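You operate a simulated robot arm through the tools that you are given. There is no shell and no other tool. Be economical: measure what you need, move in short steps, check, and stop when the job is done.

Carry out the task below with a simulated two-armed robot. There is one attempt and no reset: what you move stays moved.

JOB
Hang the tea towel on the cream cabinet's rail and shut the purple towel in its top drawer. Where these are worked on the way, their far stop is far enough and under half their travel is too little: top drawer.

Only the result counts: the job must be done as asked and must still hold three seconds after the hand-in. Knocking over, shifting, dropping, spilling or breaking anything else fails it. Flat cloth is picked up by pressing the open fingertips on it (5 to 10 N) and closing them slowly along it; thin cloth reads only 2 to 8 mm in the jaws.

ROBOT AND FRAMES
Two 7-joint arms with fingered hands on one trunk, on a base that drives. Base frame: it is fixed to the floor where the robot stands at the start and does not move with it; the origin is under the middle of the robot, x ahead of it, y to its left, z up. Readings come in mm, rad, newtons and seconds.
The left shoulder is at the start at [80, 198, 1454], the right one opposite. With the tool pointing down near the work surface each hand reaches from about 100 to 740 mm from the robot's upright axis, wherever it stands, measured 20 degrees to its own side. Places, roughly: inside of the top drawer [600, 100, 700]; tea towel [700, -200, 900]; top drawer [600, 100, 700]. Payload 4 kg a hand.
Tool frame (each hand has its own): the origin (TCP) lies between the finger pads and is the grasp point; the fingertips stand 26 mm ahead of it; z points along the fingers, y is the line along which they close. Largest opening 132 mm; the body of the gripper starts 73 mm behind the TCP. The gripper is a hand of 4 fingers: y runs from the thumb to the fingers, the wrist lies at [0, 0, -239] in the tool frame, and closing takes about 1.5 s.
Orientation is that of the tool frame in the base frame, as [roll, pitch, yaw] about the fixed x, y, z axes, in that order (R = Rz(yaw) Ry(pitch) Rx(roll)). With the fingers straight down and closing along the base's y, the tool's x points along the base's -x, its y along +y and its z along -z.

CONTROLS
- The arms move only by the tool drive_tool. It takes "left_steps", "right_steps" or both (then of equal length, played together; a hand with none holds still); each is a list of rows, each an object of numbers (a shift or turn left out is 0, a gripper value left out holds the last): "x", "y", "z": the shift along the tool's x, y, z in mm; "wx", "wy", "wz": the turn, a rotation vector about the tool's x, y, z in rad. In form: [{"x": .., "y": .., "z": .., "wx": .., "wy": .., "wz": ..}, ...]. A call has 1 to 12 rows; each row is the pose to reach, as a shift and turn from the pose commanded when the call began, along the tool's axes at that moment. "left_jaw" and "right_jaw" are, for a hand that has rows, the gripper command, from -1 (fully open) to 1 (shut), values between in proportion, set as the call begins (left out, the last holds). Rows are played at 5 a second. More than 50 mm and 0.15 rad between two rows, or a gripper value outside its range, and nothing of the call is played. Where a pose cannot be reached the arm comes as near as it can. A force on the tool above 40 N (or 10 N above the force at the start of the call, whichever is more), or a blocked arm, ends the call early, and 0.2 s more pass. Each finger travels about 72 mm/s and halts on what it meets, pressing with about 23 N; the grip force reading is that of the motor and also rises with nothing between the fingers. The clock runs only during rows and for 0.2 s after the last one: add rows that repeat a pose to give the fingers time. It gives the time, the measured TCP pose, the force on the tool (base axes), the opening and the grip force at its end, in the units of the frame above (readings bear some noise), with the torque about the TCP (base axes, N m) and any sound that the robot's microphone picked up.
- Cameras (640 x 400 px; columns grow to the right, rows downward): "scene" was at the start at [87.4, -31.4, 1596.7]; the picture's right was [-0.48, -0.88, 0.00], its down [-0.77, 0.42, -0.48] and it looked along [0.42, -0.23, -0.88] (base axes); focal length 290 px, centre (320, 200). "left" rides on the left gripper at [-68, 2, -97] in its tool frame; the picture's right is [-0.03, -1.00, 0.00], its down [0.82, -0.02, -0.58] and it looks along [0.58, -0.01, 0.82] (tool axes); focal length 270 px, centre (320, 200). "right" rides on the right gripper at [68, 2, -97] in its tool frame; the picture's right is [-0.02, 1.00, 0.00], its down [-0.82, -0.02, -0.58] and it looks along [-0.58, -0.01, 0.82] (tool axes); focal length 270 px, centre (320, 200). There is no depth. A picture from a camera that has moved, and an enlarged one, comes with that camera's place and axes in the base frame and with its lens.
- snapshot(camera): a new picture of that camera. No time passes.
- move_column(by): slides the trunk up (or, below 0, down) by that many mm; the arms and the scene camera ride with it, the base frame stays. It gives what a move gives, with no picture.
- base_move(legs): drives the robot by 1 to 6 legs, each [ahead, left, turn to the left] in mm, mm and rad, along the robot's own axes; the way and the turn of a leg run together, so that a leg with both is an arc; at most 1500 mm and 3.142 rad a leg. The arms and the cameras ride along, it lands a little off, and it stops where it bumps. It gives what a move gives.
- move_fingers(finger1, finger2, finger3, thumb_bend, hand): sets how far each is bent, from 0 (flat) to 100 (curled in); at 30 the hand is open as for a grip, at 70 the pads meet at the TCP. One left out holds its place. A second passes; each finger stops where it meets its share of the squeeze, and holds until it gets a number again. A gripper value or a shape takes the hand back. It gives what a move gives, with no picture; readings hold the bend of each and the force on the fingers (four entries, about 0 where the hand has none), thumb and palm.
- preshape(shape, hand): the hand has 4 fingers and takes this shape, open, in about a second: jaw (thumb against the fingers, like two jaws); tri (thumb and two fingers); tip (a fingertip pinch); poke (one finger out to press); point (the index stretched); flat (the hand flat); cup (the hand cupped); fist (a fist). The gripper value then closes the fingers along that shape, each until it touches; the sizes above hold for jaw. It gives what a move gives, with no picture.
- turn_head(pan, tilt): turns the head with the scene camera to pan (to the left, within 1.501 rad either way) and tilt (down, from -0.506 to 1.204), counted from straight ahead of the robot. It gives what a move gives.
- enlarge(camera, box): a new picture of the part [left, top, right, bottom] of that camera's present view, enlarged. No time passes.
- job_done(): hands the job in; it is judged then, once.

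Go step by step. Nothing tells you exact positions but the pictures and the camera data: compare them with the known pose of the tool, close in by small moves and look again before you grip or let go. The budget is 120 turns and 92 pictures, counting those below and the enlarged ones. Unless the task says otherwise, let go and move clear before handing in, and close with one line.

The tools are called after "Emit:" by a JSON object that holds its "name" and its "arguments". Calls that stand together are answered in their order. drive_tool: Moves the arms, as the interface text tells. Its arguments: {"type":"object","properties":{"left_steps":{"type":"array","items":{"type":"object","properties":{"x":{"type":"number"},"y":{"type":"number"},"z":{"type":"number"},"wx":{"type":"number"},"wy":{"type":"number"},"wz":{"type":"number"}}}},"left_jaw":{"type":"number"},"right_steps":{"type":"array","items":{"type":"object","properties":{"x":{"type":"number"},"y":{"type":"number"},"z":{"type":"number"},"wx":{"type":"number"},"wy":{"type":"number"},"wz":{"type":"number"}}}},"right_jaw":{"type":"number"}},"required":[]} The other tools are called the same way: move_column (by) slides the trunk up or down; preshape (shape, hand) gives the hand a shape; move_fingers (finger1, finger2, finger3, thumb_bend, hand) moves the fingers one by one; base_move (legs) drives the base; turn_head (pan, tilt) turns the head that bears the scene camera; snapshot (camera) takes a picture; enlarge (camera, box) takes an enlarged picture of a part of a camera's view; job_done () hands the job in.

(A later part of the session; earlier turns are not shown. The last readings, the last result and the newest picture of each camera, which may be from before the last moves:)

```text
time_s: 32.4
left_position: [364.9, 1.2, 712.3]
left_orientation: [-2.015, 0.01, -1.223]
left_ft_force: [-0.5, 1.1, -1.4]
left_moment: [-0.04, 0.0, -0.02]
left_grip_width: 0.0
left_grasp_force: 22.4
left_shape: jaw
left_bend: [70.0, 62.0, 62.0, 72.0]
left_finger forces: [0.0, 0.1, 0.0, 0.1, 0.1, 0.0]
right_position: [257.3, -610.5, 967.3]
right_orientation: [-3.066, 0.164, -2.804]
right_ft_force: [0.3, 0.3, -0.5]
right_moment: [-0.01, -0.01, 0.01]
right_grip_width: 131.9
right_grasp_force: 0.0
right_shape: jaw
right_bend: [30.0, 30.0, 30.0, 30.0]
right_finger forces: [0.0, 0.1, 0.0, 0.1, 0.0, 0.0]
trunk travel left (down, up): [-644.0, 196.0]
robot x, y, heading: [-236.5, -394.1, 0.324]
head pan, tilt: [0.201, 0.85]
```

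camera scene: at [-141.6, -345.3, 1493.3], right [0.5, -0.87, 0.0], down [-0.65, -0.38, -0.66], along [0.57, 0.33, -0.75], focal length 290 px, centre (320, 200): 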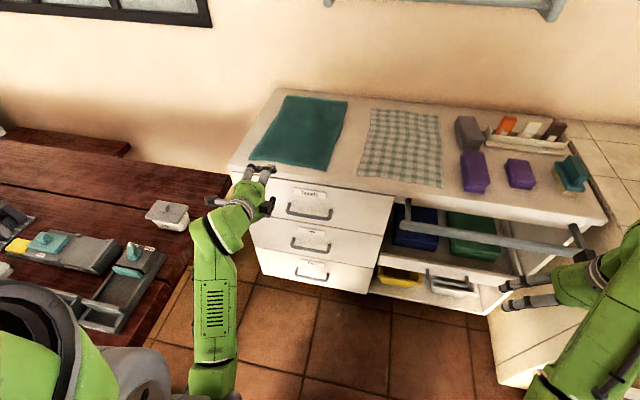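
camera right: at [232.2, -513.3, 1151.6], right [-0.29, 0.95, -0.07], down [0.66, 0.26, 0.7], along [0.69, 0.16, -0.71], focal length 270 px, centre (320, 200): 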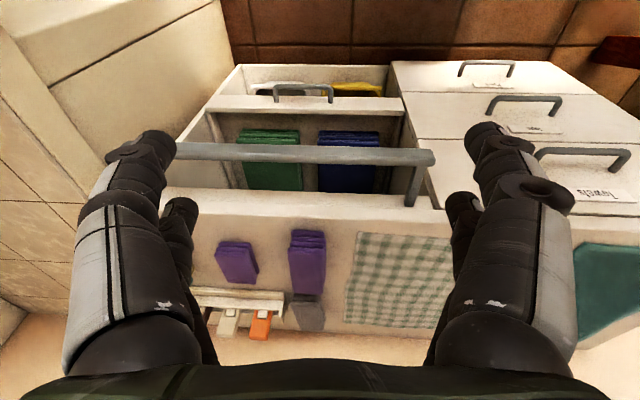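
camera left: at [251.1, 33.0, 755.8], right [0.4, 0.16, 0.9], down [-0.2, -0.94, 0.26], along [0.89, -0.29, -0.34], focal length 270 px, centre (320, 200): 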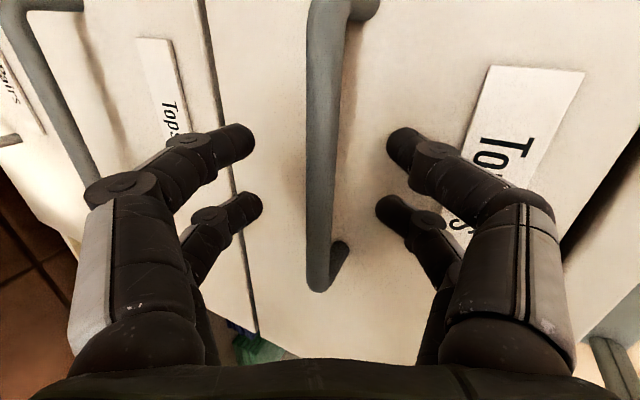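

The width reads 0, so the bar was missed. I look before changing anything.

Emit:
{"name": "snapshot", "arguments": {"camera": "left"}}

Emit:
{"name": "enlarge", "arguments": {"camera": "scene", "box": [230, 160, 370, 260]}}

```text
60 pictures are left
camera left: at [259.0, 35.9, 752.3], right [0.4, 0.16, 0.9], down [-0.2, -0.94, 0.26], along [0.89, -0.29, -0.34], focal length 270 px, centre (320, 200)
```

left: 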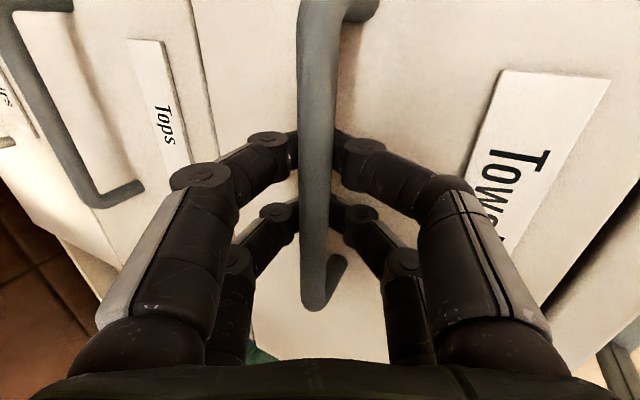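

```text
4.00 times, centred on (300, 210) of scene
camera zoom: at [-141.1, -345.0, 1493.2], right [0.5, -0.87, 0.0], down [-0.65, -0.38, -0.66], along [0.57, 0.33, -0.75], focal length 1162 px, centre (400, 160)
```

zoom: 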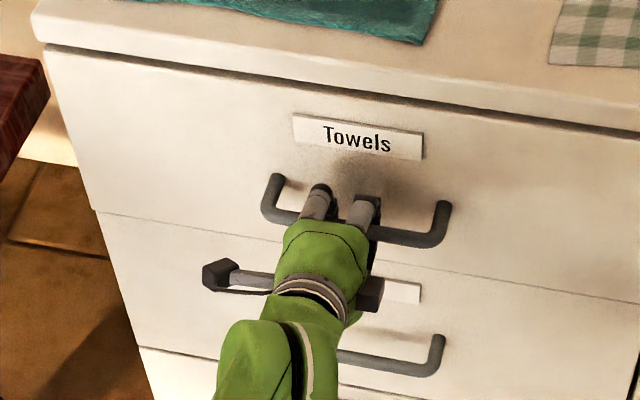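

The closed fingers have caged the bar, which lies between them and the palm, so pulling will hook it. I pull gently along the drawer's axis.

Emit:
{"name": "drive_tool", "arguments": {"left_steps": [{"y": 6.4, "z": -13.5}, {"y": 12.9, "z": -27}, {"y": 19.3, "z": -40.6}, {"y": 25.7, "z": -54.2}, {"y": 32, "z": -67.7}]}}

Emit:
{"name": "enlarge", "arguments": {"camera": "scene", "box": [190, 140, 390, 280]}}

```text
time_s: 33.6
left_position: [293.9, -24.0, 712.4]
left_orientation: [-2.013, 0.013, -1.224]
left_ft_force: [0.2, -0.7, -1.8]
left_moment: [-0.04, 0.0, 0.01]
left_grip_width: 0.1
left_grasp_force: 22.9
left_shape: jaw
left_bend: [70.0, 62.0, 62.0, 72.0]
left_finger forces: [0.0, 0.1, 0.0, 0.0, 0.1, 0.0]
right_position: [257.3, -610.7, 968.1]
right_orientation: [-3.066, 0.166, -2.802]
right_ft_force: [-0.5, -0.5, -0.4]
right_moment: [0.0, 0.04, 0.03]
right_grip_width: 132.0
right_grasp_force: 0.1
right_shape: jaw
right_bend: [30.0, 30.0, 30.0, 30.0]
right_finger forces: [0.0, 0.0, 0.0, 0.0, 0.1, 0.1]
trunk travel left (down, up): [-644.0, 196.0]
robot x, y, heading: [-240.4, -393.5, 0.325]
head pan, tilt: [0.201, 0.85]
```

```text
2.86 times, centred on (290, 210) of scene
camera zoom: at [-142.0, -345.2, 1493.3], right [0.5, -0.87, 0.0], down [-0.65, -0.38, -0.66], along [0.57, 0.33, -0.75], focal length 830 px, centre (406, 171)
```

zoom: 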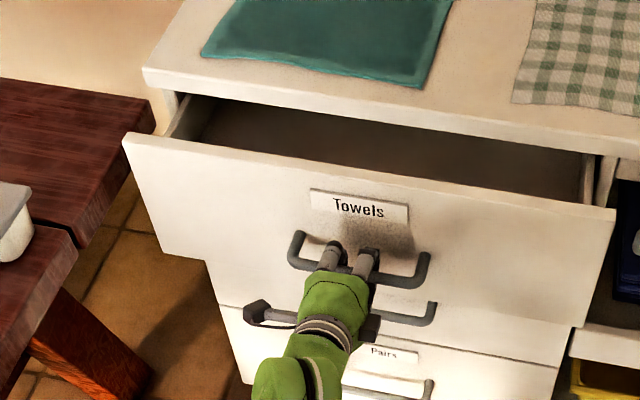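

The drawer slides freely, and the table edge lies about 60 mm clear of its side. I keep pulling towards the stop.

Emit:
{"name": "drive_tool", "arguments": {"left_steps": [{"y": 8.6, "z": -18}, {"y": 17.2, "z": -36}, {"y": 25.7, "z": -54}, {"y": 34.3, "z": -72}, {"y": 42.9, "z": -90}, {"y": 51.5, "z": -108}, {"y": 60, "z": -126}, {"y": 68.6, "z": -144}, {"y": 77, "z": -162}, {"y": 85.8, "z": -181}]}}

Emit:
{"name": "snapshot", "arguments": {"camera": "scene"}}

```text
time_s: 35.8
left_position: [104.5, -94.1, 712.4]
left_orientation: [-2.013, 0.012, -1.224]
left_ft_force: [-0.1, 0.4, -2.6]
left_moment: [-0.05, -0.01, -0.01]
left_grip_width: 0.1
left_grasp_force: 23.5
left_shape: jaw
left_bend: [70.0, 62.0, 62.0, 72.0]
left_finger forces: [0.0, 0.1, 0.0, 0.1, 0.0, 0.0]
right_position: [258.1, -611.5, 968.7]
right_orientation: [-3.067, 0.164, -2.801]
right_ft_force: [-0.3, 0.0, -0.9]
right_moment: [0.03, 0.0, -0.01]
right_grip_width: 132.0
right_grasp_force: 0.1
right_shape: jaw
right_bend: [30.0, 30.0, 30.0, 30.0]
right_finger forces: [0.0, 0.0, 0.0, 0.0, 0.0, 0.0]
trunk travel left (down, up): [-644.0, 196.0]
robot x, y, heading: [-235.5, -393.7, 0.321]
head pan, tilt: [0.201, 0.85]
```

```text
57 pictures are left
camera scene: at [-142.4, -345.2, 1493.4], right [0.5, -0.87, 0.0], down [-0.65, -0.38, -0.66], along [0.57, 0.33, -0.75], focal length 290 px, centre (320, 200)
```

scene: 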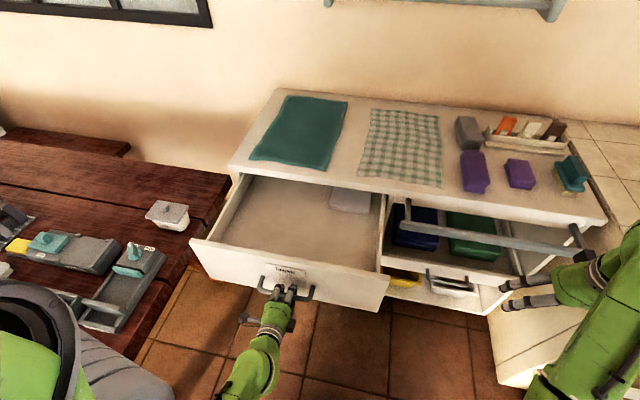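

Pulled about 250 mm with little force. I pull further until the stop is felt.

Emit:
{"name": "drive_tool", "arguments": {"left_steps": [{"y": 6.4, "z": -13.5}, {"y": 12.9, "z": -27}, {"y": 19.3, "z": -40.6}, {"y": 25.7, "z": -54.2}, {"y": 32, "z": -67.7}, {"y": 38.6, "z": -81}, {"y": 45, "z": -95}]}}

Emit:
{"name": "snapshot", "arguments": {"camera": "scene"}}

```text
time_s: 37.1
left_position: [29.9, -120.8, 711.3]
left_orientation: [-2.014, 0.007, -1.222]
left_ft_force: [12.7, 7.9, -7.5]
left_moment: [-0.07, -0.1, -0.26]
left_grip_width: 0.0
left_grasp_force: 23.2
left_shape: jaw
left_bend: [67.0, 62.0, 63.0, 71.0]
left_finger forces: [25.1, 0.0, 0.0, 0.0, 0.0, 0.0]
right_position: [260.9, -609.0, 965.8]
right_orientation: [-3.066, 0.161, -2.804]
right_ft_force: [1.0, -0.2, 0.1]
right_moment: [0.0, 0.01, -0.05]
right_grip_width: 132.0
right_grasp_force: 0.1
right_shape: jaw
right_bend: [30.0, 30.0, 30.0, 30.0]
right_finger forces: [0.0, 0.0, 0.0, 0.0, 0.0, 0.1]
trunk travel left (down, up): [-644.0, 196.0]
robot x, y, heading: [-238.8, -397.9, 0.331]
head pan, tilt: [0.201, 0.85]
stopped in row 6 (left hand): the force on the tool passed its limit at 52 N (the readings are from after the stop); the commanded pose is now the measured one
```

```text
56 pictures are left
camera scene: at [-136.7, -341.1, 1492.9], right [0.5, -0.87, 0.0], down [-0.65, -0.38, -0.66], along [0.57, 0.33, -0.75], focal length 290 px, centre (320, 200)
```

scene: 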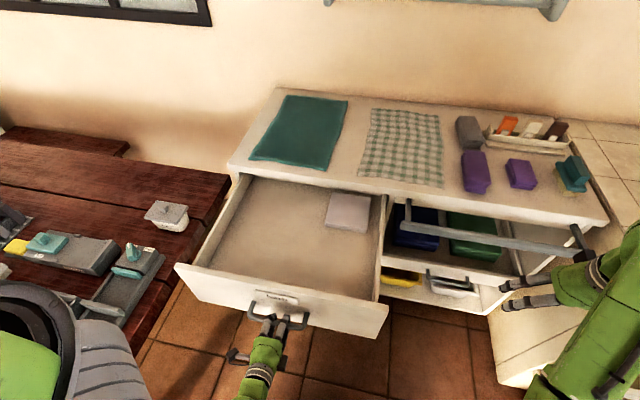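

The drawer is at its stop. I open the fingers moderately and back out along the hand's own axis.

Emit:
{"name": "drive_tool", "arguments": {"left_steps": [{}, {}, {}, {}, {}, {}], "left_jaw": 0.1}}

Emit:
{"name": "drive_tool", "arguments": {"left_steps": [{"z": -20}, {"z": -40}, {"z": -60}, {"z": -75}]}}

Emit:
{"name": "snapshot", "arguments": {"camera": "left"}}

```text
time_s: 38.5
left_position: [27.2, -123.8, 712.6]
left_orientation: [-2.012, 0.01, -1.222]
left_ft_force: [0.3, 0.6, -0.4]
left_moment: [-0.01, -0.04, 0.02]
left_grip_width: 58.7
left_grasp_force: 0.0
left_shape: jaw
left_bend: [73.0, 73.0, 73.0, 70.0]
left_finger forces: [0.0, 0.0, 0.0, 0.0, 0.0, 0.1]
right_position: [258.4, -610.8, 967.7]
right_orientation: [-3.067, 0.166, -2.804]
right_ft_force: [0.5, -0.4, 0.1]
right_moment: [0.01, -0.03, -0.01]
right_grip_width: 131.7
right_grasp_force: 0.1
right_shape: jaw
right_bend: [30.0, 30.0, 30.0, 30.0]
right_finger forces: [0.0, 0.0, 0.0, 0.0, 0.0, 0.0]
trunk travel left (down, up): [-644.0, 196.0]
robot x, y, heading: [-238.9, -391.2, 0.328]
head pan, tilt: [0.201, 0.85]
```

```text
time_s: 39.5
left_position: [-20.9, -147.6, 744.5]
left_orientation: [-2.008, 0.008, -1.221]
left_ft_force: [0.0, 0.6, -0.2]
left_moment: [-0.01, -0.01, 0.0]
left_grip_width: 58.9
left_grasp_force: 0.1
left_shape: jaw
left_bend: [73.0, 73.0, 73.0, 70.0]
left_finger forces: [0.1, 0.0, 0.0, 0.0, 0.1, 0.1]
left hand out of reach, approached as far as the arm can: row 3, 4
right_position: [256.5, -612.0, 967.9]
right_orientation: [-3.065, 0.164, -2.805]
right_ft_force: [0.3, -0.1, 0.7]
right_moment: [-0.03, 0.02, 0.01]
right_grip_width: 132.0
right_grasp_force: 0.0
right_shape: jaw
right_bend: [30.0, 30.0, 30.0, 30.0]
right_finger forces: [0.0, 0.0, 0.1, 0.0, 0.0, 0.0]
trunk travel left (down, up): [-644.0, 196.0]
robot x, y, heading: [-240.2, -396.4, 0.325]
head pan, tilt: [0.201, 0.85]
```

```text
55 pictures are left
camera left: at [-128.1, -113.4, 785.5], right [0.39, 0.16, 0.91], down [-0.2, -0.94, 0.26], along [0.9, -0.28, -0.34], focal length 270 px, centre (320, 200)
```

left: 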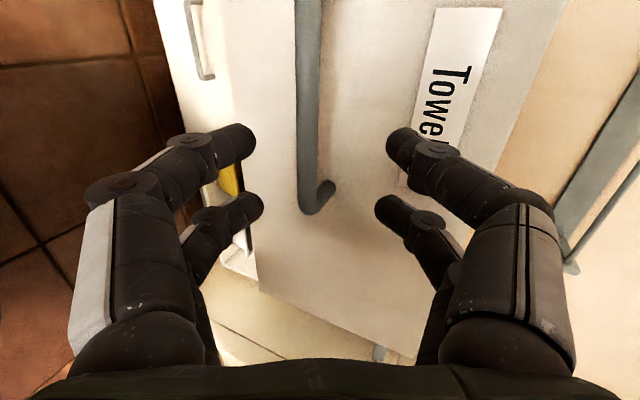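

The hand is clear of the handle. I raise the trunk, then drive right and forward so the right hand can reach the larger plain purple towel.

Emit:
{"name": "move_column", "arguments": {"by": 150}}

Emit:
{"name": "base_move", "arguments": {"legs": [[0, -200, 0], [220, 0, 0]]}}

Emit:
{"name": "turn_head", "arguments": {"pan": -0.2, "tilt": 0.9}}

Emit:
{"name": "snapshot", "arguments": {"camera": "scene"}}

Emit:
{"name": "snapshot", "arguments": {"camera": "right"}}

```text
time_s: 41.3
left_position: [-20.2, -147.0, 894.1]
left_orientation: [-2.011, 0.007, -1.22]
left_ft_force: [-0.5, 0.0, 0.9]
left_moment: [0.03, -0.02, -0.01]
left_grip_width: 58.9
left_grasp_force: 0.0
left_shape: jaw
left_bend: [73.0, 73.0, 73.0, 70.0]
left_finger forces: [0.0, 0.0, 0.0, 0.0, 0.0, 0.1]
right_position: [257.8, -611.9, 1117.4]
right_orientation: [-3.067, 0.164, -2.806]
right_ft_force: [-0.4, -0.7, -0.2]
right_moment: [0.03, -0.02, -0.01]
right_grip_width: 131.7
right_grasp_force: 0.0
right_shape: jaw
right_bend: [30.0, 30.0, 30.0, 30.0]
right_finger forces: [0.0, 0.1, 0.0, 0.0, 0.1, 0.0]
trunk travel left (down, up): [-794.0, 46.0]
robot x, y, heading: [-238.7, -392.6, 0.323]
head pan, tilt: [0.201, 0.85]
```

```text
time_s: 44.2
left_position: [251.1, -265.8, 895.8]
left_orientation: [-2.005, 0.008, -1.223]
left_ft_force: [-0.7, -0.2, -0.3]
left_moment: [0.02, -0.04, 0.0]
left_grip_width: 58.8
left_grasp_force: 0.0
left_shape: jaw
left_bend: [73.0, 73.0, 73.0, 70.0]
left_finger forces: [0.1, 0.0, 0.0, 0.1, 0.0, 0.1]
right_position: [525.7, -731.4, 1118.8]
right_orientation: [-3.066, 0.17, -2.807]
right_ft_force: [-0.9, 0.4, -0.1]
right_moment: [0.0, -0.02, 0.02]
right_grip_width: 132.3
right_grasp_force: 0.1
right_shape: jaw
right_bend: [30.0, 30.0, 30.0, 30.0]
right_finger forces: [0.1, 0.0, 0.0, 0.0, 0.0, 0.0]
trunk travel left (down, up): [-794.0, 46.0]
robot x, y, heading: [37.5, -511.0, 0.325]
head pan, tilt: [0.201, 0.85]
```

```text
time_s: 45.1
left_position: [254.3, -265.4, 893.9]
left_orientation: [-2.011, 0.008, -1.224]
left_ft_force: [0.0, -1.2, -0.2]
left_moment: [-0.01, 0.01, 0.0]
left_grip_width: 58.8
left_grasp_force: 0.1
left_shape: jaw
left_bend: [73.0, 73.0, 73.0, 70.0]
left_finger forces: [0.0, 0.1, 0.1, 0.0, 0.0, 0.0]
right_position: [531.2, -730.5, 1116.1]
right_orientation: [-3.068, 0.163, -2.807]
right_ft_force: [0.5, 0.6, -0.2]
right_moment: [0.01, -0.01, -0.01]
right_grip_width: 131.9
right_grasp_force: 0.1
right_shape: jaw
right_bend: [30.0, 30.0, 30.0, 30.0]
right_finger forces: [0.0, 0.0, 0.0, 0.1, 0.0, 0.0]
trunk travel left (down, up): [-794.0, 46.0]
robot x, y, heading: [39.1, -512.7, 0.319]
head pan, tilt: [-0.201, 0.901]
```

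```text
54 pictures are left
camera scene: at [141.5, -493.3, 1639.3], right [0.12, -0.99, 0.0], down [-0.78, -0.1, -0.62], along [0.62, 0.08, -0.78], focal length 290 px, centre (320, 200)
```

scene: 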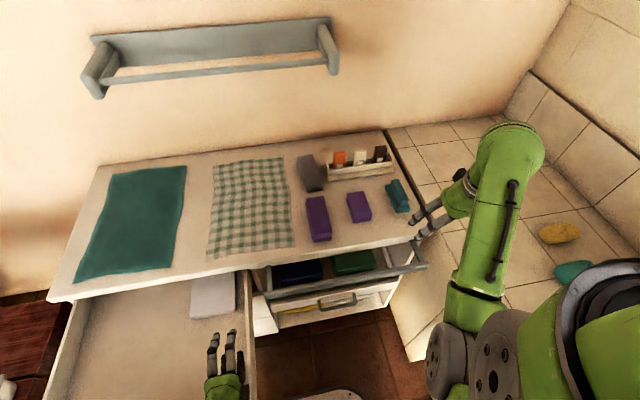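

```text
53 pictures are left
camera right: at [450.3, -748.0, 1200.9], right [-0.29, 0.95, -0.07], down [0.66, 0.26, 0.7], along [0.69, 0.16, -0.71], focal length 270 px, centre (320, 200)
```

right: 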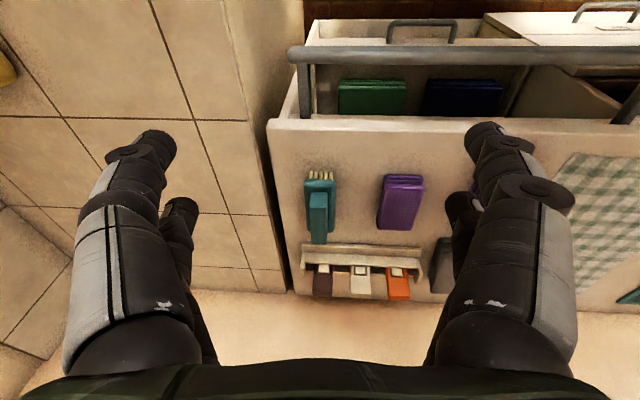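

The larger plain purple towel is near [678, -419], lying about 10° off the base x axis. I bring the right hand level above it.

Emit:
{"name": "drive_tool", "arguments": {"right_steps": [{"x": -27, "y": 32, "z": 17, "wx": -0.01, "wy": 0.02, "wz": 0.02}, {"x": -55, "y": 64, "z": 34, "wx": -0.02, "wy": 0.04, "wz": 0.04}, {"x": -82, "y": 96, "z": 51, "wx": -0.03, "wy": 0.06, "wz": 0.06}, {"x": -109, "y": 128, "z": 68, "wx": -0.04, "wy": 0.08, "wz": 0.08}, {"x": -137, "y": 160, "z": 84, "wx": -0.05, "wy": 0.1, "wz": 0.1}, {"x": -164, "y": 192, "z": 101, "wx": -0.06, "wy": 0.125, "wz": 0.12}, {"x": -192, "y": 224, "z": 118, "wx": -0.07, "wy": 0.145, "wz": 0.135}, {"x": -219, "y": 256, "z": 135, "wx": -0.072, "wy": 0.163, "wz": 0.15}]}}

Emit:
{"name": "snapshot", "arguments": {"camera": "right"}}

Emit:
{"name": "enlarge", "arguments": {"camera": "scene", "box": [240, 130, 440, 260]}}

```text
time_s: 46.9
left_position: [255.4, -265.1, 893.4]
left_orientation: [-2.013, 0.008, -1.223]
left_ft_force: [-0.3, -1.0, 0.5]
left_moment: [0.01, -0.03, 0.01]
left_grip_width: 58.8
left_grasp_force: 0.0
left_shape: jaw
left_bend: [73.0, 73.0, 73.0, 70.0]
left_finger forces: [0.0, 0.0, 0.0, 0.1, 0.1, 0.1]
right_position: [678.2, -415.5, 1000.8]
right_orientation: [3.131, 0.003, -2.961]
right_ft_force: [0.8, -0.2, 0.8]
right_moment: [-0.03, 0.03, 0.01]
right_grip_width: 132.1
right_grasp_force: 0.1
right_shape: jaw
right_bend: [30.0, 30.0, 30.0, 30.0]
right_finger forces: [0.1, 0.0, 0.0, 0.1, 0.0, 0.0]
trunk travel left (down, up): [-794.0, 46.0]
robot x, y, heading: [33.9, -514.1, 0.317]
head pan, tilt: [-0.201, 0.901]
```

```text
52 pictures are left
camera right: at [609.5, -425.8, 1097.3], right [-0.15, 0.99, 0.01], down [0.81, 0.12, 0.58], along [0.57, 0.1, -0.81], focal length 270 px, centre (320, 200)
```

right: 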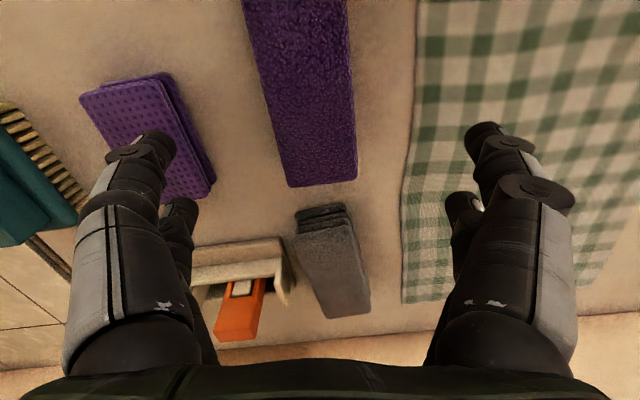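

```text
3.08 times, centred on (340, 195) of scene
camera zoom: at [141.8, -491.3, 1639.2], right [0.12, -0.99, 0.0], down [-0.78, -0.1, -0.62], along [0.62, 0.07, -0.78], focal length 894 px, centre (258, 215)
```

zoom: 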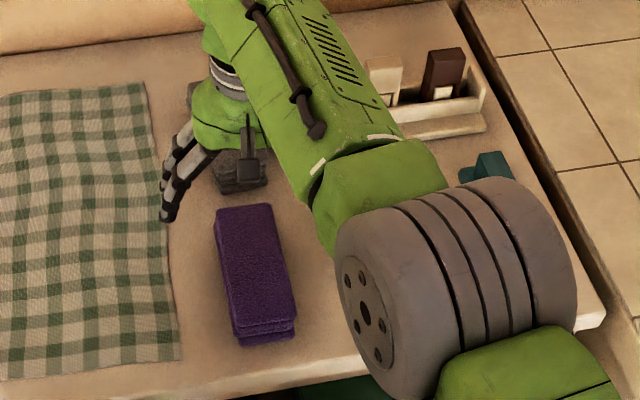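

The towel's centre is about [679, -425] with its axis at 0.29 rad. I align, then descend partway and check.

Emit:
{"name": "drive_tool", "arguments": {"right_steps": [{"y": -8, "z": 10, "wz": -0.07}, {"y": -9, "z": 40, "wz": -0.13}, {"y": -9, "z": 70, "wz": -0.13}]}}

Emit:
{"name": "snapshot", "arguments": {"camera": "right"}}

Emit:
{"name": "enlarge", "arguments": {"camera": "scene", "box": [240, 150, 380, 250]}}

```text
time_s: 47.7
left_position: [254.4, -264.5, 894.9]
left_orientation: [-2.012, 0.009, -1.222]
left_ft_force: [-1.2, 0.6, -0.7]
left_moment: [-0.02, 0.01, 0.01]
left_grip_width: 58.9
left_grasp_force: 0.0
left_shape: jaw
left_bend: [73.0, 73.0, 73.0, 70.0]
left_finger forces: [0.0, 0.0, 0.0, 0.1, 0.1, 0.0]
right_position: [679.8, -424.4, 932.8]
right_orientation: [3.131, 0.008, -2.831]
right_ft_force: [-1.0, -0.3, 0.5]
right_moment: [0.03, 0.01, -0.01]
right_grip_width: 132.1
right_grasp_force: 0.1
right_shape: jaw
right_bend: [30.0, 30.0, 30.0, 30.0]
right_finger forces: [0.1, 0.0, 0.0, 0.0, 0.0, 0.0]
trunk travel left (down, up): [-794.0, 46.0]
robot x, y, heading: [36.2, -510.6, 0.323]
head pan, tilt: [-0.201, 0.901]
```

```text
50 pictures are left
camera right: at [614.2, -444.3, 1029.4], right [-0.28, 0.96, 0.01], down [0.78, 0.22, 0.58], along [0.56, 0.17, -0.81], focal length 270 px, centre (320, 200)
```

right: 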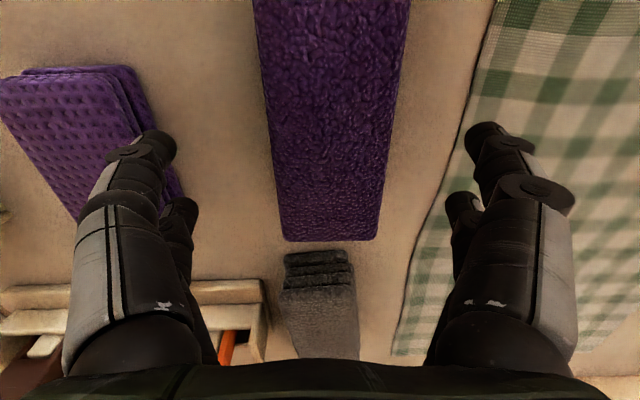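

```text
4.00 times, centred on (310, 200) of scene
camera zoom: at [141.0, -492.9, 1639.3], right [0.12, -0.99, 0.0], down [-0.78, -0.1, -0.62], along [0.62, 0.07, -0.78], focal length 1162 px, centre (360, 200)
```

zoom: 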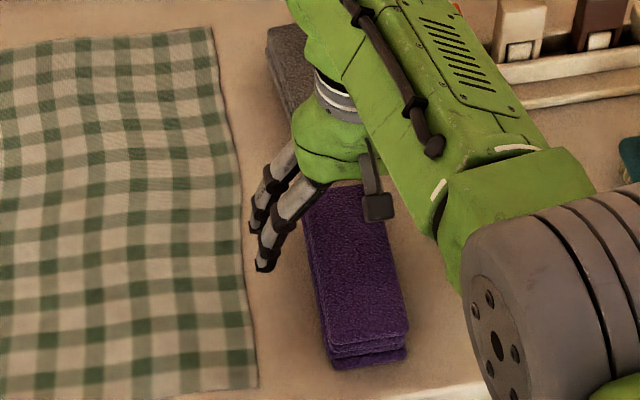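

Well aligned. I narrow the opening to about 95 mm, descend to just above the worktop and watch the force.

Emit:
{"name": "drive_tool", "arguments": {"right_steps": [{"y": 5}, {"y": 5}, {"y": 5, "z": 15}, {"y": 5, "z": 30}, {"y": 5, "z": 42}, {"y": 5, "z": 49}], "right_jaw": -0.4}}

Emit:
{"name": "drive_tool", "arguments": {"right_steps": [{}, {}, {}, {}, {}, {}, {}], "right_jaw": 1}}

Emit:
{"name": "snapshot", "arguments": {"camera": "right"}}

```text
time_s: 49.1
left_position: [252.5, -265.8, 895.9]
left_orientation: [-2.008, 0.007, -1.225]
left_ft_force: [-0.4, 0.5, -0.2]
left_moment: [-0.02, 0.03, -0.01]
left_grip_width: 58.9
left_grasp_force: 0.1
left_shape: jaw
left_bend: [73.0, 73.0, 73.0, 70.0]
left_finger forces: [0.0, 0.0, 0.0, 0.0, 0.1, 0.0]
right_position: [677.7, -421.8, 886.6]
right_orientation: [3.131, 0.015, -2.831]
right_ft_force: [2.9, 0.9, 8.2]
right_moment: [-0.37, -0.19, 0.14]
right_grip_width: 92.4
right_grasp_force: 0.0
right_shape: jaw
right_bend: [67.0, 67.0, 68.0, 58.0]
right_finger forces: [0.4, 0.0, 4.8, 0.0, 2.8, 0.1]
trunk travel left (down, up): [-794.0, 46.0]
robot x, y, heading: [36.9, -513.0, 0.317]
head pan, tilt: [-0.201, 0.901]
```

```text
time_s: 50.7
left_position: [253.1, -267.1, 896.2]
left_orientation: [-2.006, 0.009, -1.224]
left_ft_force: [-0.5, -0.3, 0.3]
left_moment: [0.01, -0.02, 0.0]
left_grip_width: 59.1
left_grasp_force: 0.0
left_shape: jaw
left_bend: [73.0, 73.0, 73.0, 70.0]
left_finger forces: [0.0, 0.1, 0.0, 0.0, 0.1, 0.0]
right_position: [677.4, -422.0, 886.9]
right_orientation: [3.131, 0.014, -2.83]
right_ft_force: [7.8, -3.0, 24.1]
right_moment: [-0.57, -0.5, 0.07]
right_grip_width: 61.3
right_grasp_force: 23.6
right_shape: jaw
right_bend: [76.0, 72.0, 71.0, 70.0]
right_finger forces: [12.2, 41.1, 30.0, 0.1, 27.8, 0.0]
trunk travel left (down, up): [-794.0, 46.0]
robot x, y, heading: [35.9, -512.5, 0.324]
head pan, tilt: [-0.201, 0.901]
```

```text
48 pictures are left
camera right: at [610.5, -441.7, 982.4], right [-0.28, 0.96, 0.01], down [0.78, 0.22, 0.59], along [0.56, 0.17, -0.81], focal length 270 px, centre (320, 200)
```

right: 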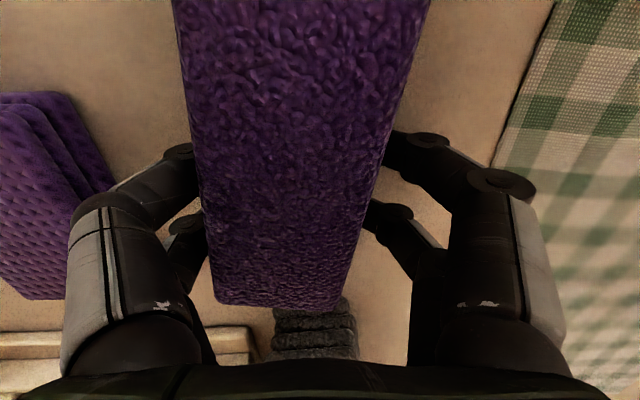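

Gripped at 61 mm. I lift straight up and check that only this towel comes along.

Emit:
{"name": "drive_tool", "arguments": {"right_steps": [{"z": -20}, {"z": -50}, {"z": -90}, {"z": -130}, {"z": -150}]}}

Emit:
{"name": "snapshot", "arguments": {"camera": "scene"}}

```text
time_s: 51.9
left_position: [254.1, -266.0, 894.3]
left_orientation: [-2.011, 0.009, -1.225]
left_ft_force: [-0.2, 0.1, 0.0]
left_moment: [-0.03, 0.02, 0.0]
left_grip_width: 59.1
left_grasp_force: 0.0
left_shape: jaw
left_bend: [73.0, 73.0, 73.0, 70.0]
left_finger forces: [0.1, 0.0, 0.0, 0.1, 0.0, 0.0]
right_position: [676.1, -426.0, 1032.5]
right_orientation: [3.13, 0.009, -2.832]
right_ft_force: [0.2, 0.2, -1.4]
right_moment: [-0.01, 0.0, -0.04]
right_grip_width: 59.3
right_grasp_force: 23.2
right_shape: jaw
right_bend: [75.0, 71.0, 71.0, 71.0]
right_finger forces: [15.4, 27.9, 23.2, 0.0, 20.1, 0.1]
trunk travel left (down, up): [-794.0, 46.0]
robot x, y, heading: [36.3, -514.5, 0.323]
head pan, tilt: [-0.201, 0.901]
```

```text
47 pictures are left
camera scene: at [139.9, -493.8, 1639.3], right [0.12, -0.99, 0.0], down [-0.78, -0.09, -0.62], along [0.62, 0.08, -0.78], focal length 290 px, centre (320, 200)
```

scene: 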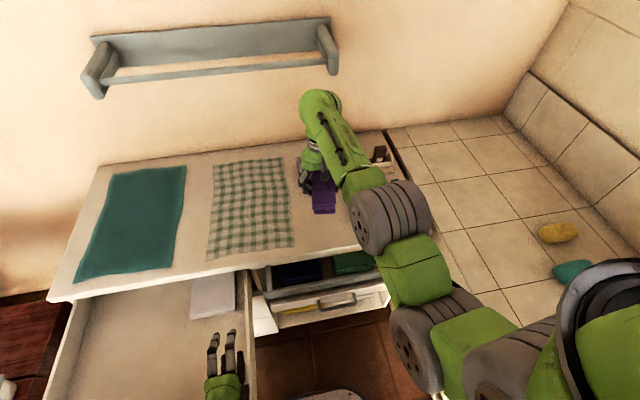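

The towel is held and nothing else moved. I draw it in towards the robot, move the left hand up and aside, and drive back-left to stand before the open drawer.

Emit:
{"name": "drive_tool", "arguments": {"right_steps": [{"x": 41}, {"x": 82}, {"x": 123}, {"x": 164}, {"x": 205}], "left_steps": [{"x": -16, "y": -14, "z": -7}, {"x": -32, "y": -29, "z": -14}, {"x": -48, "y": -43, "z": -20}, {"x": -64, "y": -58, "z": -27}, {"x": -80, "y": -72, "z": -34}]}}

Emit:
{"name": "base_move", "arguments": {"legs": [[-100, 0, 0], [0, 280, 0]]}}

Emit:
{"name": "turn_head", "arguments": {"pan": 0.0, "tilt": 1.05}}

Emit:
{"name": "snapshot", "arguments": {"camera": "scene"}}

```text
time_s: 53.1
left_position: [227.5, -188.0, 973.5]
left_orientation: [-2.015, 0.005, -1.222]
left_ft_force: [0.1, -0.2, 0.1]
left_moment: [0.0, 0.04, 0.02]
left_grip_width: 59.0
left_grasp_force: 0.1
left_shape: jaw
left_bend: [73.0, 73.0, 73.0, 70.0]
left_finger forces: [0.1, 0.0, 0.0, 0.1, 0.1, 0.0]
left hand out of reach, approached as far as the arm can: row 1, 2, 3
right_position: [486.3, -486.5, 1028.4]
right_orientation: [3.134, 0.004, -2.83]
right_ft_force: [0.4, 0.8, -1.0]
right_moment: [-0.01, 0.02, -0.03]
right_grip_width: 58.6
right_grasp_force: 22.6
right_shape: jaw
right_bend: [75.0, 71.0, 71.0, 71.0]
right_finger forces: [15.4, 27.8, 23.1, 0.0, 20.0, 0.0]
trunk travel left (down, up): [-794.0, 46.0]
robot x, y, heading: [33.8, -515.8, 0.316]
head pan, tilt: [-0.201, 0.901]
```

```text
time_s: 55.8
left_position: [44.0, 40.1, 975.5]
left_orientation: [-2.009, 0.011, -1.222]
left_ft_force: [-0.7, 0.2, -0.3]
left_moment: [0.01, 0.01, 0.01]
left_grip_width: 59.1
left_grasp_force: 0.1
left_shape: jaw
left_bend: [73.0, 73.0, 73.0, 70.0]
left_finger forces: [0.0, 0.0, 0.1, 0.1, 0.0, 0.0]
right_position: [304.3, -257.7, 1029.3]
right_orientation: [3.128, 0.009, -2.832]
right_ft_force: [-0.4, -0.3, -1.0]
right_moment: [0.0, 0.0, -0.02]
right_grip_width: 58.9
right_grasp_force: 22.5
right_shape: jaw
right_bend: [75.0, 71.0, 71.0, 71.0]
right_finger forces: [15.5, 27.9, 23.1, 0.0, 20.0, 0.1]
trunk travel left (down, up): [-794.0, 46.0]
robot x, y, heading: [-149.1, -277.7, 0.322]
head pan, tilt: [-0.201, 0.901]
```

```text
time_s: 56.5
left_position: [44.0, 42.5, 974.1]
left_orientation: [-2.009, 0.008, -1.223]
left_ft_force: [0.6, 0.1, -0.5]
left_moment: [0.02, 0.0, -0.01]
left_grip_width: 59.0
left_grasp_force: 0.2
left_shape: jaw
left_bend: [73.0, 73.0, 73.0, 70.0]
left_finger forces: [0.1, 0.0, 0.1, 0.0, 0.0, 0.0]
right_position: [303.2, -255.6, 1029.7]
right_orientation: [3.131, 0.008, -2.834]
right_ft_force: [0.2, 0.0, -0.5]
right_moment: [0.0, 0.04, -0.03]
right_grip_width: 58.7
right_grasp_force: 23.1
right_shape: jaw
right_bend: [75.0, 71.0, 71.0, 71.0]
right_finger forces: [15.4, 27.7, 23.1, 0.0, 19.9, 0.1]
trunk travel left (down, up): [-794.0, 46.0]
robot x, y, heading: [-144.6, -276.7, 0.322]
head pan, tilt: [0.0, 1.051]
```

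```text
46 pictures are left
camera scene: at [-53.6, -249.6, 1628.8], right [0.32, -0.95, 0.0], down [-0.82, -0.27, -0.5], along [0.47, 0.16, -0.87], focal length 290 px, centre (320, 200)
```

scene: 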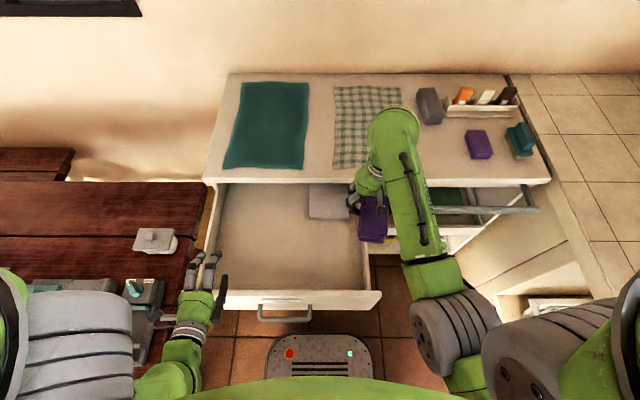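

The drawer is still open and the towel is held above its right side. I move it over the drawer's middle and lower it partway.

Emit:
{"name": "drive_tool", "arguments": {"right_steps": [{"y": 48}, {"y": 96}, {"y": 143}, {"y": 143, "z": 48}, {"y": 143, "z": 96}, {"y": 143, "z": 144}, {"y": 143, "z": 192}, {"y": 143, "z": 230}]}}

Emit:
{"name": "snapshot", "arguments": {"camera": "scene"}}

Emit:
{"name": "snapshot", "arguments": {"camera": "right"}}

```text
time_s: 58.3
left_position: [45.4, 42.5, 973.1]
left_orientation: [-2.01, 0.009, -1.223]
left_ft_force: [0.1, 0.0, -0.2]
left_moment: [0.02, -0.05, -0.02]
left_grip_width: 59.3
left_grasp_force: 0.1
left_shape: jaw
left_bend: [73.0, 73.0, 73.0, 70.0]
left_finger forces: [0.1, 0.1, 0.1, 0.0, 0.1, 0.1]
right_position: [263.1, -117.9, 799.4]
right_orientation: [3.132, 0.008, -2.833]
right_ft_force: [0.7, 0.5, -1.3]
right_moment: [0.01, -0.01, -0.02]
right_grip_width: 58.2
right_grasp_force: 23.2
right_shape: jaw
right_bend: [75.0, 70.0, 71.0, 71.0]
right_finger forces: [15.3, 27.6, 22.8, 0.0, 20.1, 0.1]
trunk travel left (down, up): [-794.0, 46.0]
robot x, y, heading: [-148.5, -279.6, 0.32]
head pan, tilt: [0.0, 1.051]
```

```text
45 pictures are left
camera scene: at [-52.5, -249.0, 1628.7], right [0.32, -0.95, 0.0], down [-0.82, -0.27, -0.5], along [0.47, 0.16, -0.87], focal length 290 px, centre (320, 200)
```

scene: 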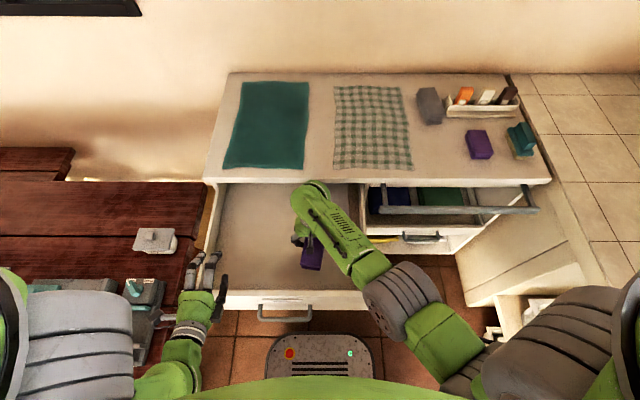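

```text
44 pictures are left
camera right: at [196.8, -137.3, 896.2], right [-0.28, 0.96, 0.01], down [0.78, 0.22, 0.58], along [0.56, 0.17, -0.81], focal length 270 px, centre (320, 200)
```

right: 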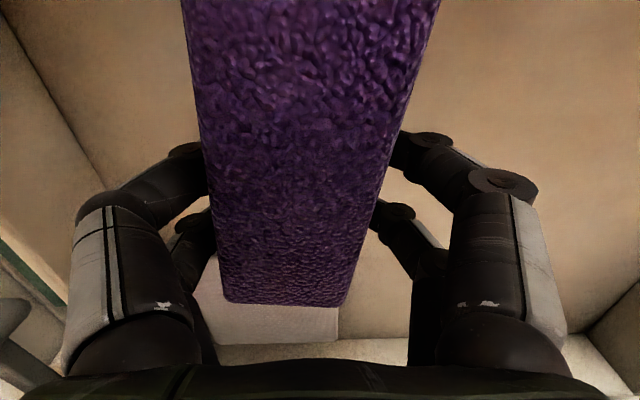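

The towel is over the drawer floor, clear of the white cloth inside. I lower in small steps until contact.

Emit:
{"name": "drive_tool", "arguments": {"right_steps": [{"z": 25}, {"z": 50}, {"z": 75}, {"z": 85}]}}

```text
time_s: 59.0
left_position: [43.0, 41.2, 974.8]
left_orientation: [-2.009, 0.008, -1.225]
left_ft_force: [-0.4, 0.0, 0.3]
left_moment: [-0.03, -0.01, 0.03]
left_grip_width: 59.2
left_grasp_force: 0.1
left_shape: jaw
left_bend: [73.0, 73.0, 73.0, 70.0]
left_finger forces: [0.0, 0.0, 0.1, 0.0, 0.1, 0.1]
right_position: [270.7, -109.2, 751.0]
right_orientation: [3.122, 0.034, -2.83]
right_ft_force: [-1.0, -2.0, 14.2]
right_moment: [0.2, -0.08, 0.01]
right_grip_width: 58.5
right_grasp_force: 23.4
right_shape: jaw
right_bend: [75.0, 71.0, 71.0, 70.0]
right_finger forces: [14.6, 45.1, 24.6, 0.0, 22.8, 0.0]
trunk travel left (down, up): [-794.0, 46.0]
robot x, y, heading: [-145.6, -280.4, 0.325]
head pan, tilt: [0.0, 1.051]
stopped in row 3 (right hand): the force on the tool passed its limit at 60 N (the readings are from after the stop); the commanded pose is now the measured one
```

Contact at TCP z≈751, which is a little high for the floor. I look before releasing.

Emit:
{"name": "snapshot", "arguments": {"camera": "right"}}

Emit:
{"name": "enlarge", "arguments": {"camera": "scene", "box": [190, 160, 430, 330]}}

Emit:
{"name": "snapshot", "arguments": {"camera": "left"}}

```text
43 pictures are left
camera right: at [202.7, -130.0, 845.8], right [-0.28, 0.96, 0.02], down [0.77, 0.21, 0.6], along [0.58, 0.19, -0.8], focal length 270 px, centre (320, 200)
```

right: 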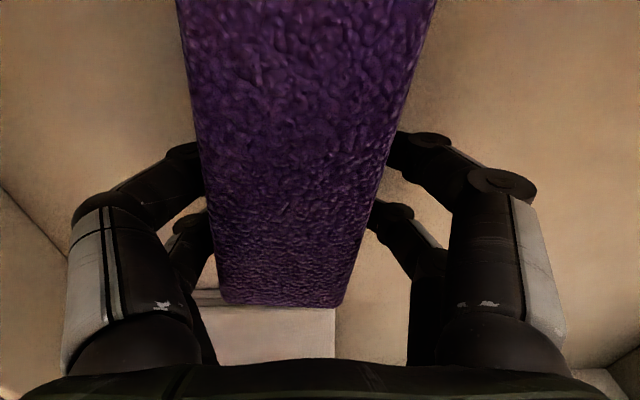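

```text
2.35 times, centred on (310, 245) of scene
camera zoom: at [-56.0, -250.6, 1629.0], right [0.32, -0.95, 0.0], down [-0.82, -0.27, -0.5], along [0.47, 0.16, -0.87], focal length 684 px, centre (344, 94)
```

zoom: 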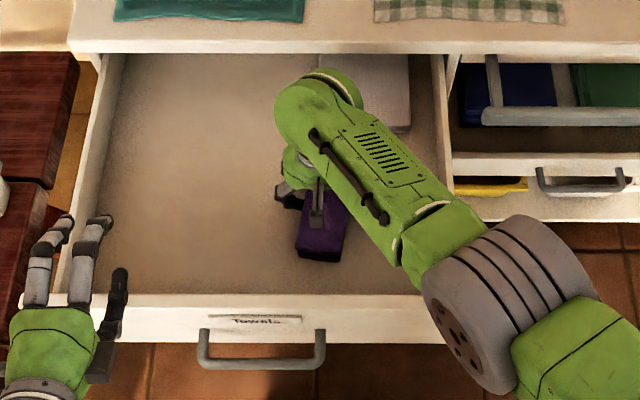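

```text
41 pictures are left
camera left: at [-63.7, 76.2, 1015.3], right [0.39, 0.16, 0.91], down [-0.21, -0.94, 0.26], along [0.9, -0.29, -0.34], focal length 270 px, centre (320, 200)
```

left: 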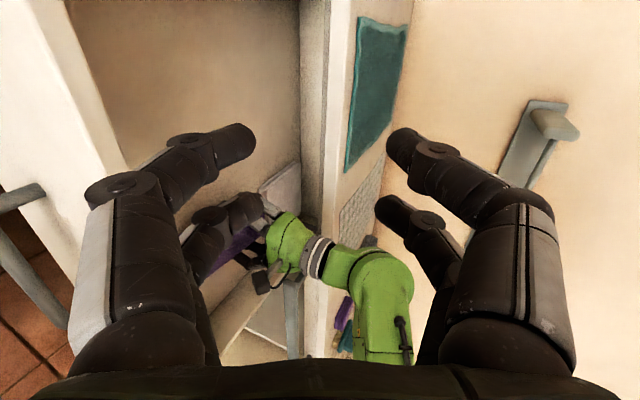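

Geometry from the two right-hand pictures puts the drawer floor at z≈725, so the towel is standing on it. I open the fingers and rise.

Emit:
{"name": "drive_tool", "arguments": {"right_steps": [{}, {}, {}, {}, {"z": -3}], "right_jaw": -0.4}}

Emit:
{"name": "drive_tool", "arguments": {"right_steps": [{"z": -30}, {"z": -75}, {"z": -120}, {"z": -165}, {"z": -210}, {"z": -250}]}}

Emit:
{"name": "snapshot", "arguments": {"camera": "right"}}

```text
time_s: 60.2
left_position: [43.0, 43.4, 973.5]
left_orientation: [-2.009, 0.008, -1.225]
left_ft_force: [-0.4, 0.0, -0.7]
left_moment: [0.0, 0.0, -0.01]
left_grip_width: 58.7
left_grasp_force: 0.1
left_shape: jaw
left_bend: [73.0, 73.0, 73.0, 70.0]
left_finger forces: [0.0, 0.1, 0.0, 0.0, 0.0, 0.0]
right_position: [268.9, -111.2, 750.8]
right_orientation: [3.128, 0.026, -2.831]
right_ft_force: [-2.1, 5.6, 15.4]
right_moment: [-0.68, 0.06, -0.17]
right_grip_width: 90.7
right_grasp_force: 0.1
right_shape: jaw
right_bend: [68.0, 68.0, 69.0, 51.0]
right_finger forces: [0.0, 0.1, 2.8, 0.0, 12.5, 0.0]
trunk travel left (down, up): [-794.0, 46.0]
robot x, y, heading: [-145.0, -281.2, 0.324]
head pan, tilt: [0.0, 1.051]
```

```text
time_s: 61.6
left_position: [43.6, 42.1, 974.0]
left_orientation: [-2.007, 0.007, -1.226]
left_ft_force: [0.7, 0.2, -0.3]
left_moment: [0.01, 0.01, 0.03]
left_grip_width: 58.9
left_grasp_force: 0.1
left_shape: jaw
left_bend: [73.0, 73.0, 73.0, 70.0]
left_finger forces: [0.0, 0.0, 0.0, 0.0, 0.1, 0.0]
right_position: [262.9, -118.9, 1001.5]
right_orientation: [3.126, 0.028, -2.831]
right_ft_force: [0.1, 0.5, 0.0]
right_moment: [-0.01, -0.02, 0.01]
right_grip_width: 92.1
right_grasp_force: 0.0
right_shape: jaw
right_bend: [68.0, 68.0, 68.0, 58.0]
right_finger forces: [0.0, 0.1, 0.1, 0.1, 0.0, 0.1]
trunk travel left (down, up): [-794.0, 46.0]
robot x, y, heading: [-146.5, -280.2, 0.322]
head pan, tilt: [0.0, 1.051]
```

```text
40 pictures are left
camera right: at [195.0, -138.6, 1096.6], right [-0.28, 0.96, 0.02], down [0.77, 0.22, 0.6], along [0.57, 0.18, -0.8], focal length 270 px, centre (320, 200)
```

right: 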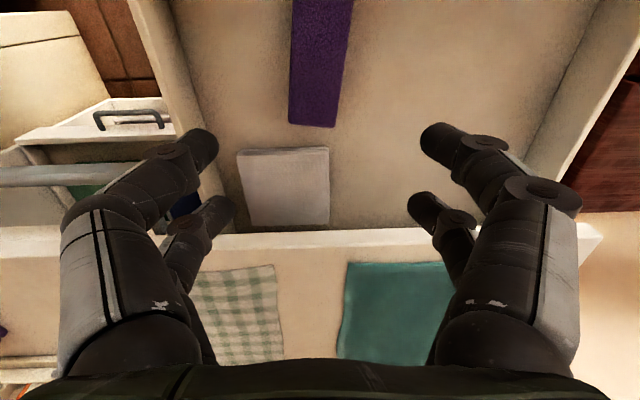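

The purple towel lies in the drawer. I back off and bring the closed left fist-like hand in front of the handle to push the drawer shut.

Emit:
{"name": "base_move", "arguments": {"legs": [[-125, 0, 0]]}}

Emit:
{"name": "drive_tool", "arguments": {"left_steps": [{"x": 36, "y": 30, "z": 14}, {"x": 72, "y": 60, "z": 28}, {"x": 108, "y": 90, "z": 42}, {"x": 144, "y": 120, "z": 57}, {"x": 144, "y": 160, "z": 76}, {"x": 144, "y": 200, "z": 95}, {"x": 144, "y": 237, "z": 112}], "left_jaw": 1}}

Emit:
{"name": "snapshot", "arguments": {"camera": "scene"}}

Emit:
{"name": "snapshot", "arguments": {"camera": "left"}}

```text
time_s: 62.9
left_position: [-70.4, 3.7, 973.2]
left_orientation: [-2.013, 0.008, -1.226]
left_ft_force: [0.2, 0.2, -0.8]
left_moment: [0.03, 0.01, 0.0]
left_grip_width: 59.2
left_grasp_force: 0.1
left_shape: jaw
left_bend: [73.0, 73.0, 73.0, 70.0]
left_finger forces: [0.0, 0.0, 0.0, 0.0, 0.0, 0.0]
right_position: [148.6, -155.6, 998.9]
right_orientation: [3.125, 0.026, -2.83]
right_ft_force: [0.4, 0.2, 0.6]
right_moment: [-0.03, 0.02, 0.0]
right_grip_width: 91.8
right_grasp_force: 0.1
right_shape: jaw
right_bend: [68.0, 68.0, 68.0, 58.0]
right_finger forces: [0.0, 0.0, 0.0, 0.1, 0.0, 0.0]
trunk travel left (down, up): [-794.0, 46.0]
robot x, y, heading: [-261.4, -317.5, 0.32]
head pan, tilt: [0.0, 1.051]
```

```text
time_s: 63.9
left_position: [-180.5, -276.2, 821.0]
left_orientation: [-2.107, -0.02, -2.243]
left_ft_force: [-0.4, -0.1, -0.4]
left_moment: [-0.01, 0.01, -0.01]
left_grip_width: 0.3
left_grasp_force: 23.2
left_shape: jaw
left_bend: [62.0, 63.0, 63.0, 70.0]
left_finger forces: [0.0, 0.1, 0.0, 0.0, 0.1, 0.1]
left hand out of reach, approached as far as the arm can: row 2
right_position: [144.8, -157.6, 1001.1]
right_orientation: [3.126, 0.031, -2.831]
right_ft_force: [-0.7, -0.1, -0.3]
right_moment: [-0.03, 0.0, -0.01]
right_grip_width: 92.1
right_grasp_force: 0.1
right_shape: jaw
right_bend: [68.0, 68.0, 68.0, 58.0]
right_finger forces: [0.1, 0.0, 0.0, 0.0, 0.0, 0.1]
trunk travel left (down, up): [-794.0, 46.0]
robot x, y, heading: [-264.5, -315.8, 0.319]
head pan, tilt: [0.0, 1.051]
stopped in row 5 (left hand): the arm was blocked; the commanded pose is now the measured one
```

```text
39 pictures are left
camera scene: at [-173.0, -287.4, 1628.1], right [0.31, -0.95, 0.0], down [-0.82, -0.27, -0.5], along [0.47, 0.16, -0.87], focal length 290 px, centre (320, 200)
```

scene: 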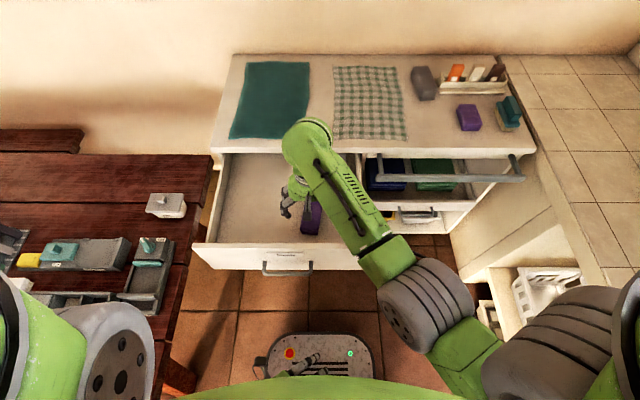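

```text
38 pictures are left
camera left: at [-203.3, -169.9, 868.2], right [0.43, -0.29, 0.86], down [-0.88, -0.33, 0.33], along [0.19, -0.9, -0.39], focal length 270 px, centre (320, 200)
```

left: 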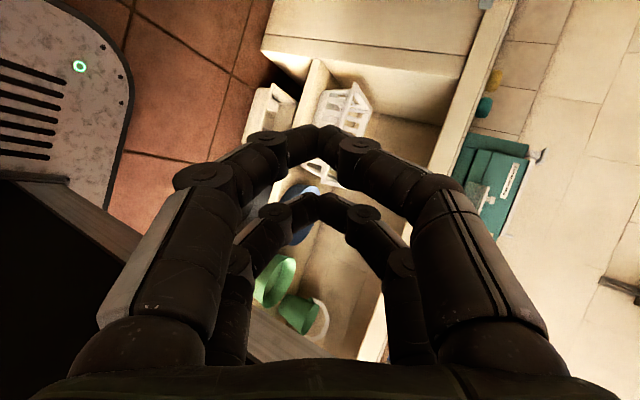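

The left arm swung in against the trunk, so I'll use the right hand instead: fingers closed, pointing down, placed before the handle bar.

Emit:
{"name": "drive_tool", "arguments": {"right_steps": [{"x": 30, "y": 19}, {"x": 60, "y": 38}, {"x": 90, "y": 57}, {"x": 115, "y": 76}, {"x": 115, "y": 76, "z": 40}, {"x": 115, "y": 76, "z": 80}, {"x": 115, "y": 76, "z": 120}], "right_jaw": 1}}

Emit:
{"name": "snapshot", "arguments": {"camera": "right"}}

Emit:
{"name": "snapshot", "arguments": {"camera": "scene"}}

```text
time_s: 65.5
left_position: [-177.5, -276.2, 821.6]
left_orientation: [-2.107, -0.017, -2.241]
left_ft_force: [0.3, 0.2, 1.0]
left_moment: [-0.02, -0.01, 0.02]
left_grip_width: 0.0
left_grasp_force: 22.6
left_shape: jaw
left_bend: [62.0, 63.0, 63.0, 70.0]
left_finger forces: [0.0, 0.0, 0.0, 0.0, 0.0, 0.0]
right_position: [18.3, -117.9, 879.5]
right_orientation: [3.126, 0.029, -2.832]
right_ft_force: [0.6, -0.8, 0.2]
right_moment: [0.0, -0.03, -0.02]
right_grip_width: 0.0
right_grasp_force: 22.9
right_shape: jaw
right_bend: [62.0, 62.0, 62.0, 70.0]
right_finger forces: [0.1, 0.1, 0.1, 0.0, 0.0, 0.0]
trunk travel left (down, up): [-794.0, 46.0]
robot x, y, heading: [-263.8, -317.2, 0.318]
head pan, tilt: [0.0, 1.051]
```

```text
37 pictures are left
camera right: at [-49.8, -138.1, 974.0], right [-0.28, 0.96, 0.02], down [0.77, 0.22, 0.6], along [0.57, 0.18, -0.8], focal length 270 px, centre (320, 200)
```

right: 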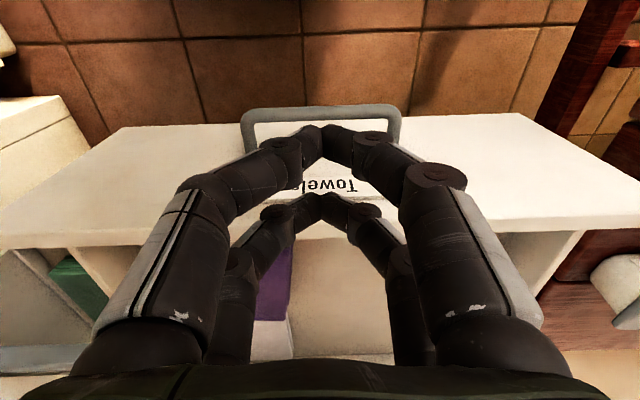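

```text
36 pictures are left
camera scene: at [-170.4, -288.1, 1628.8], right [0.31, -0.95, 0.0], down [-0.82, -0.27, -0.5], along [0.47, 0.16, -0.87], focal length 290 px, centre (320, 200)
```

scene: 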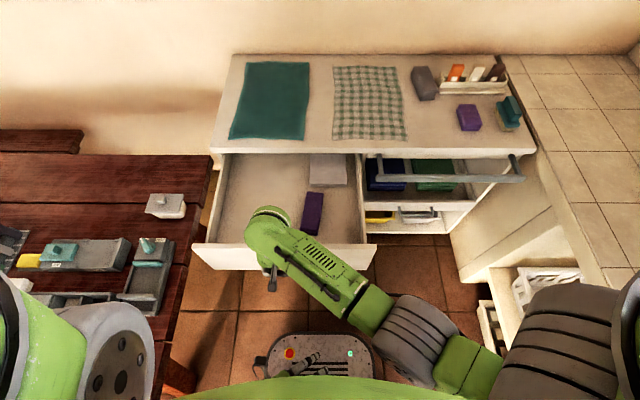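

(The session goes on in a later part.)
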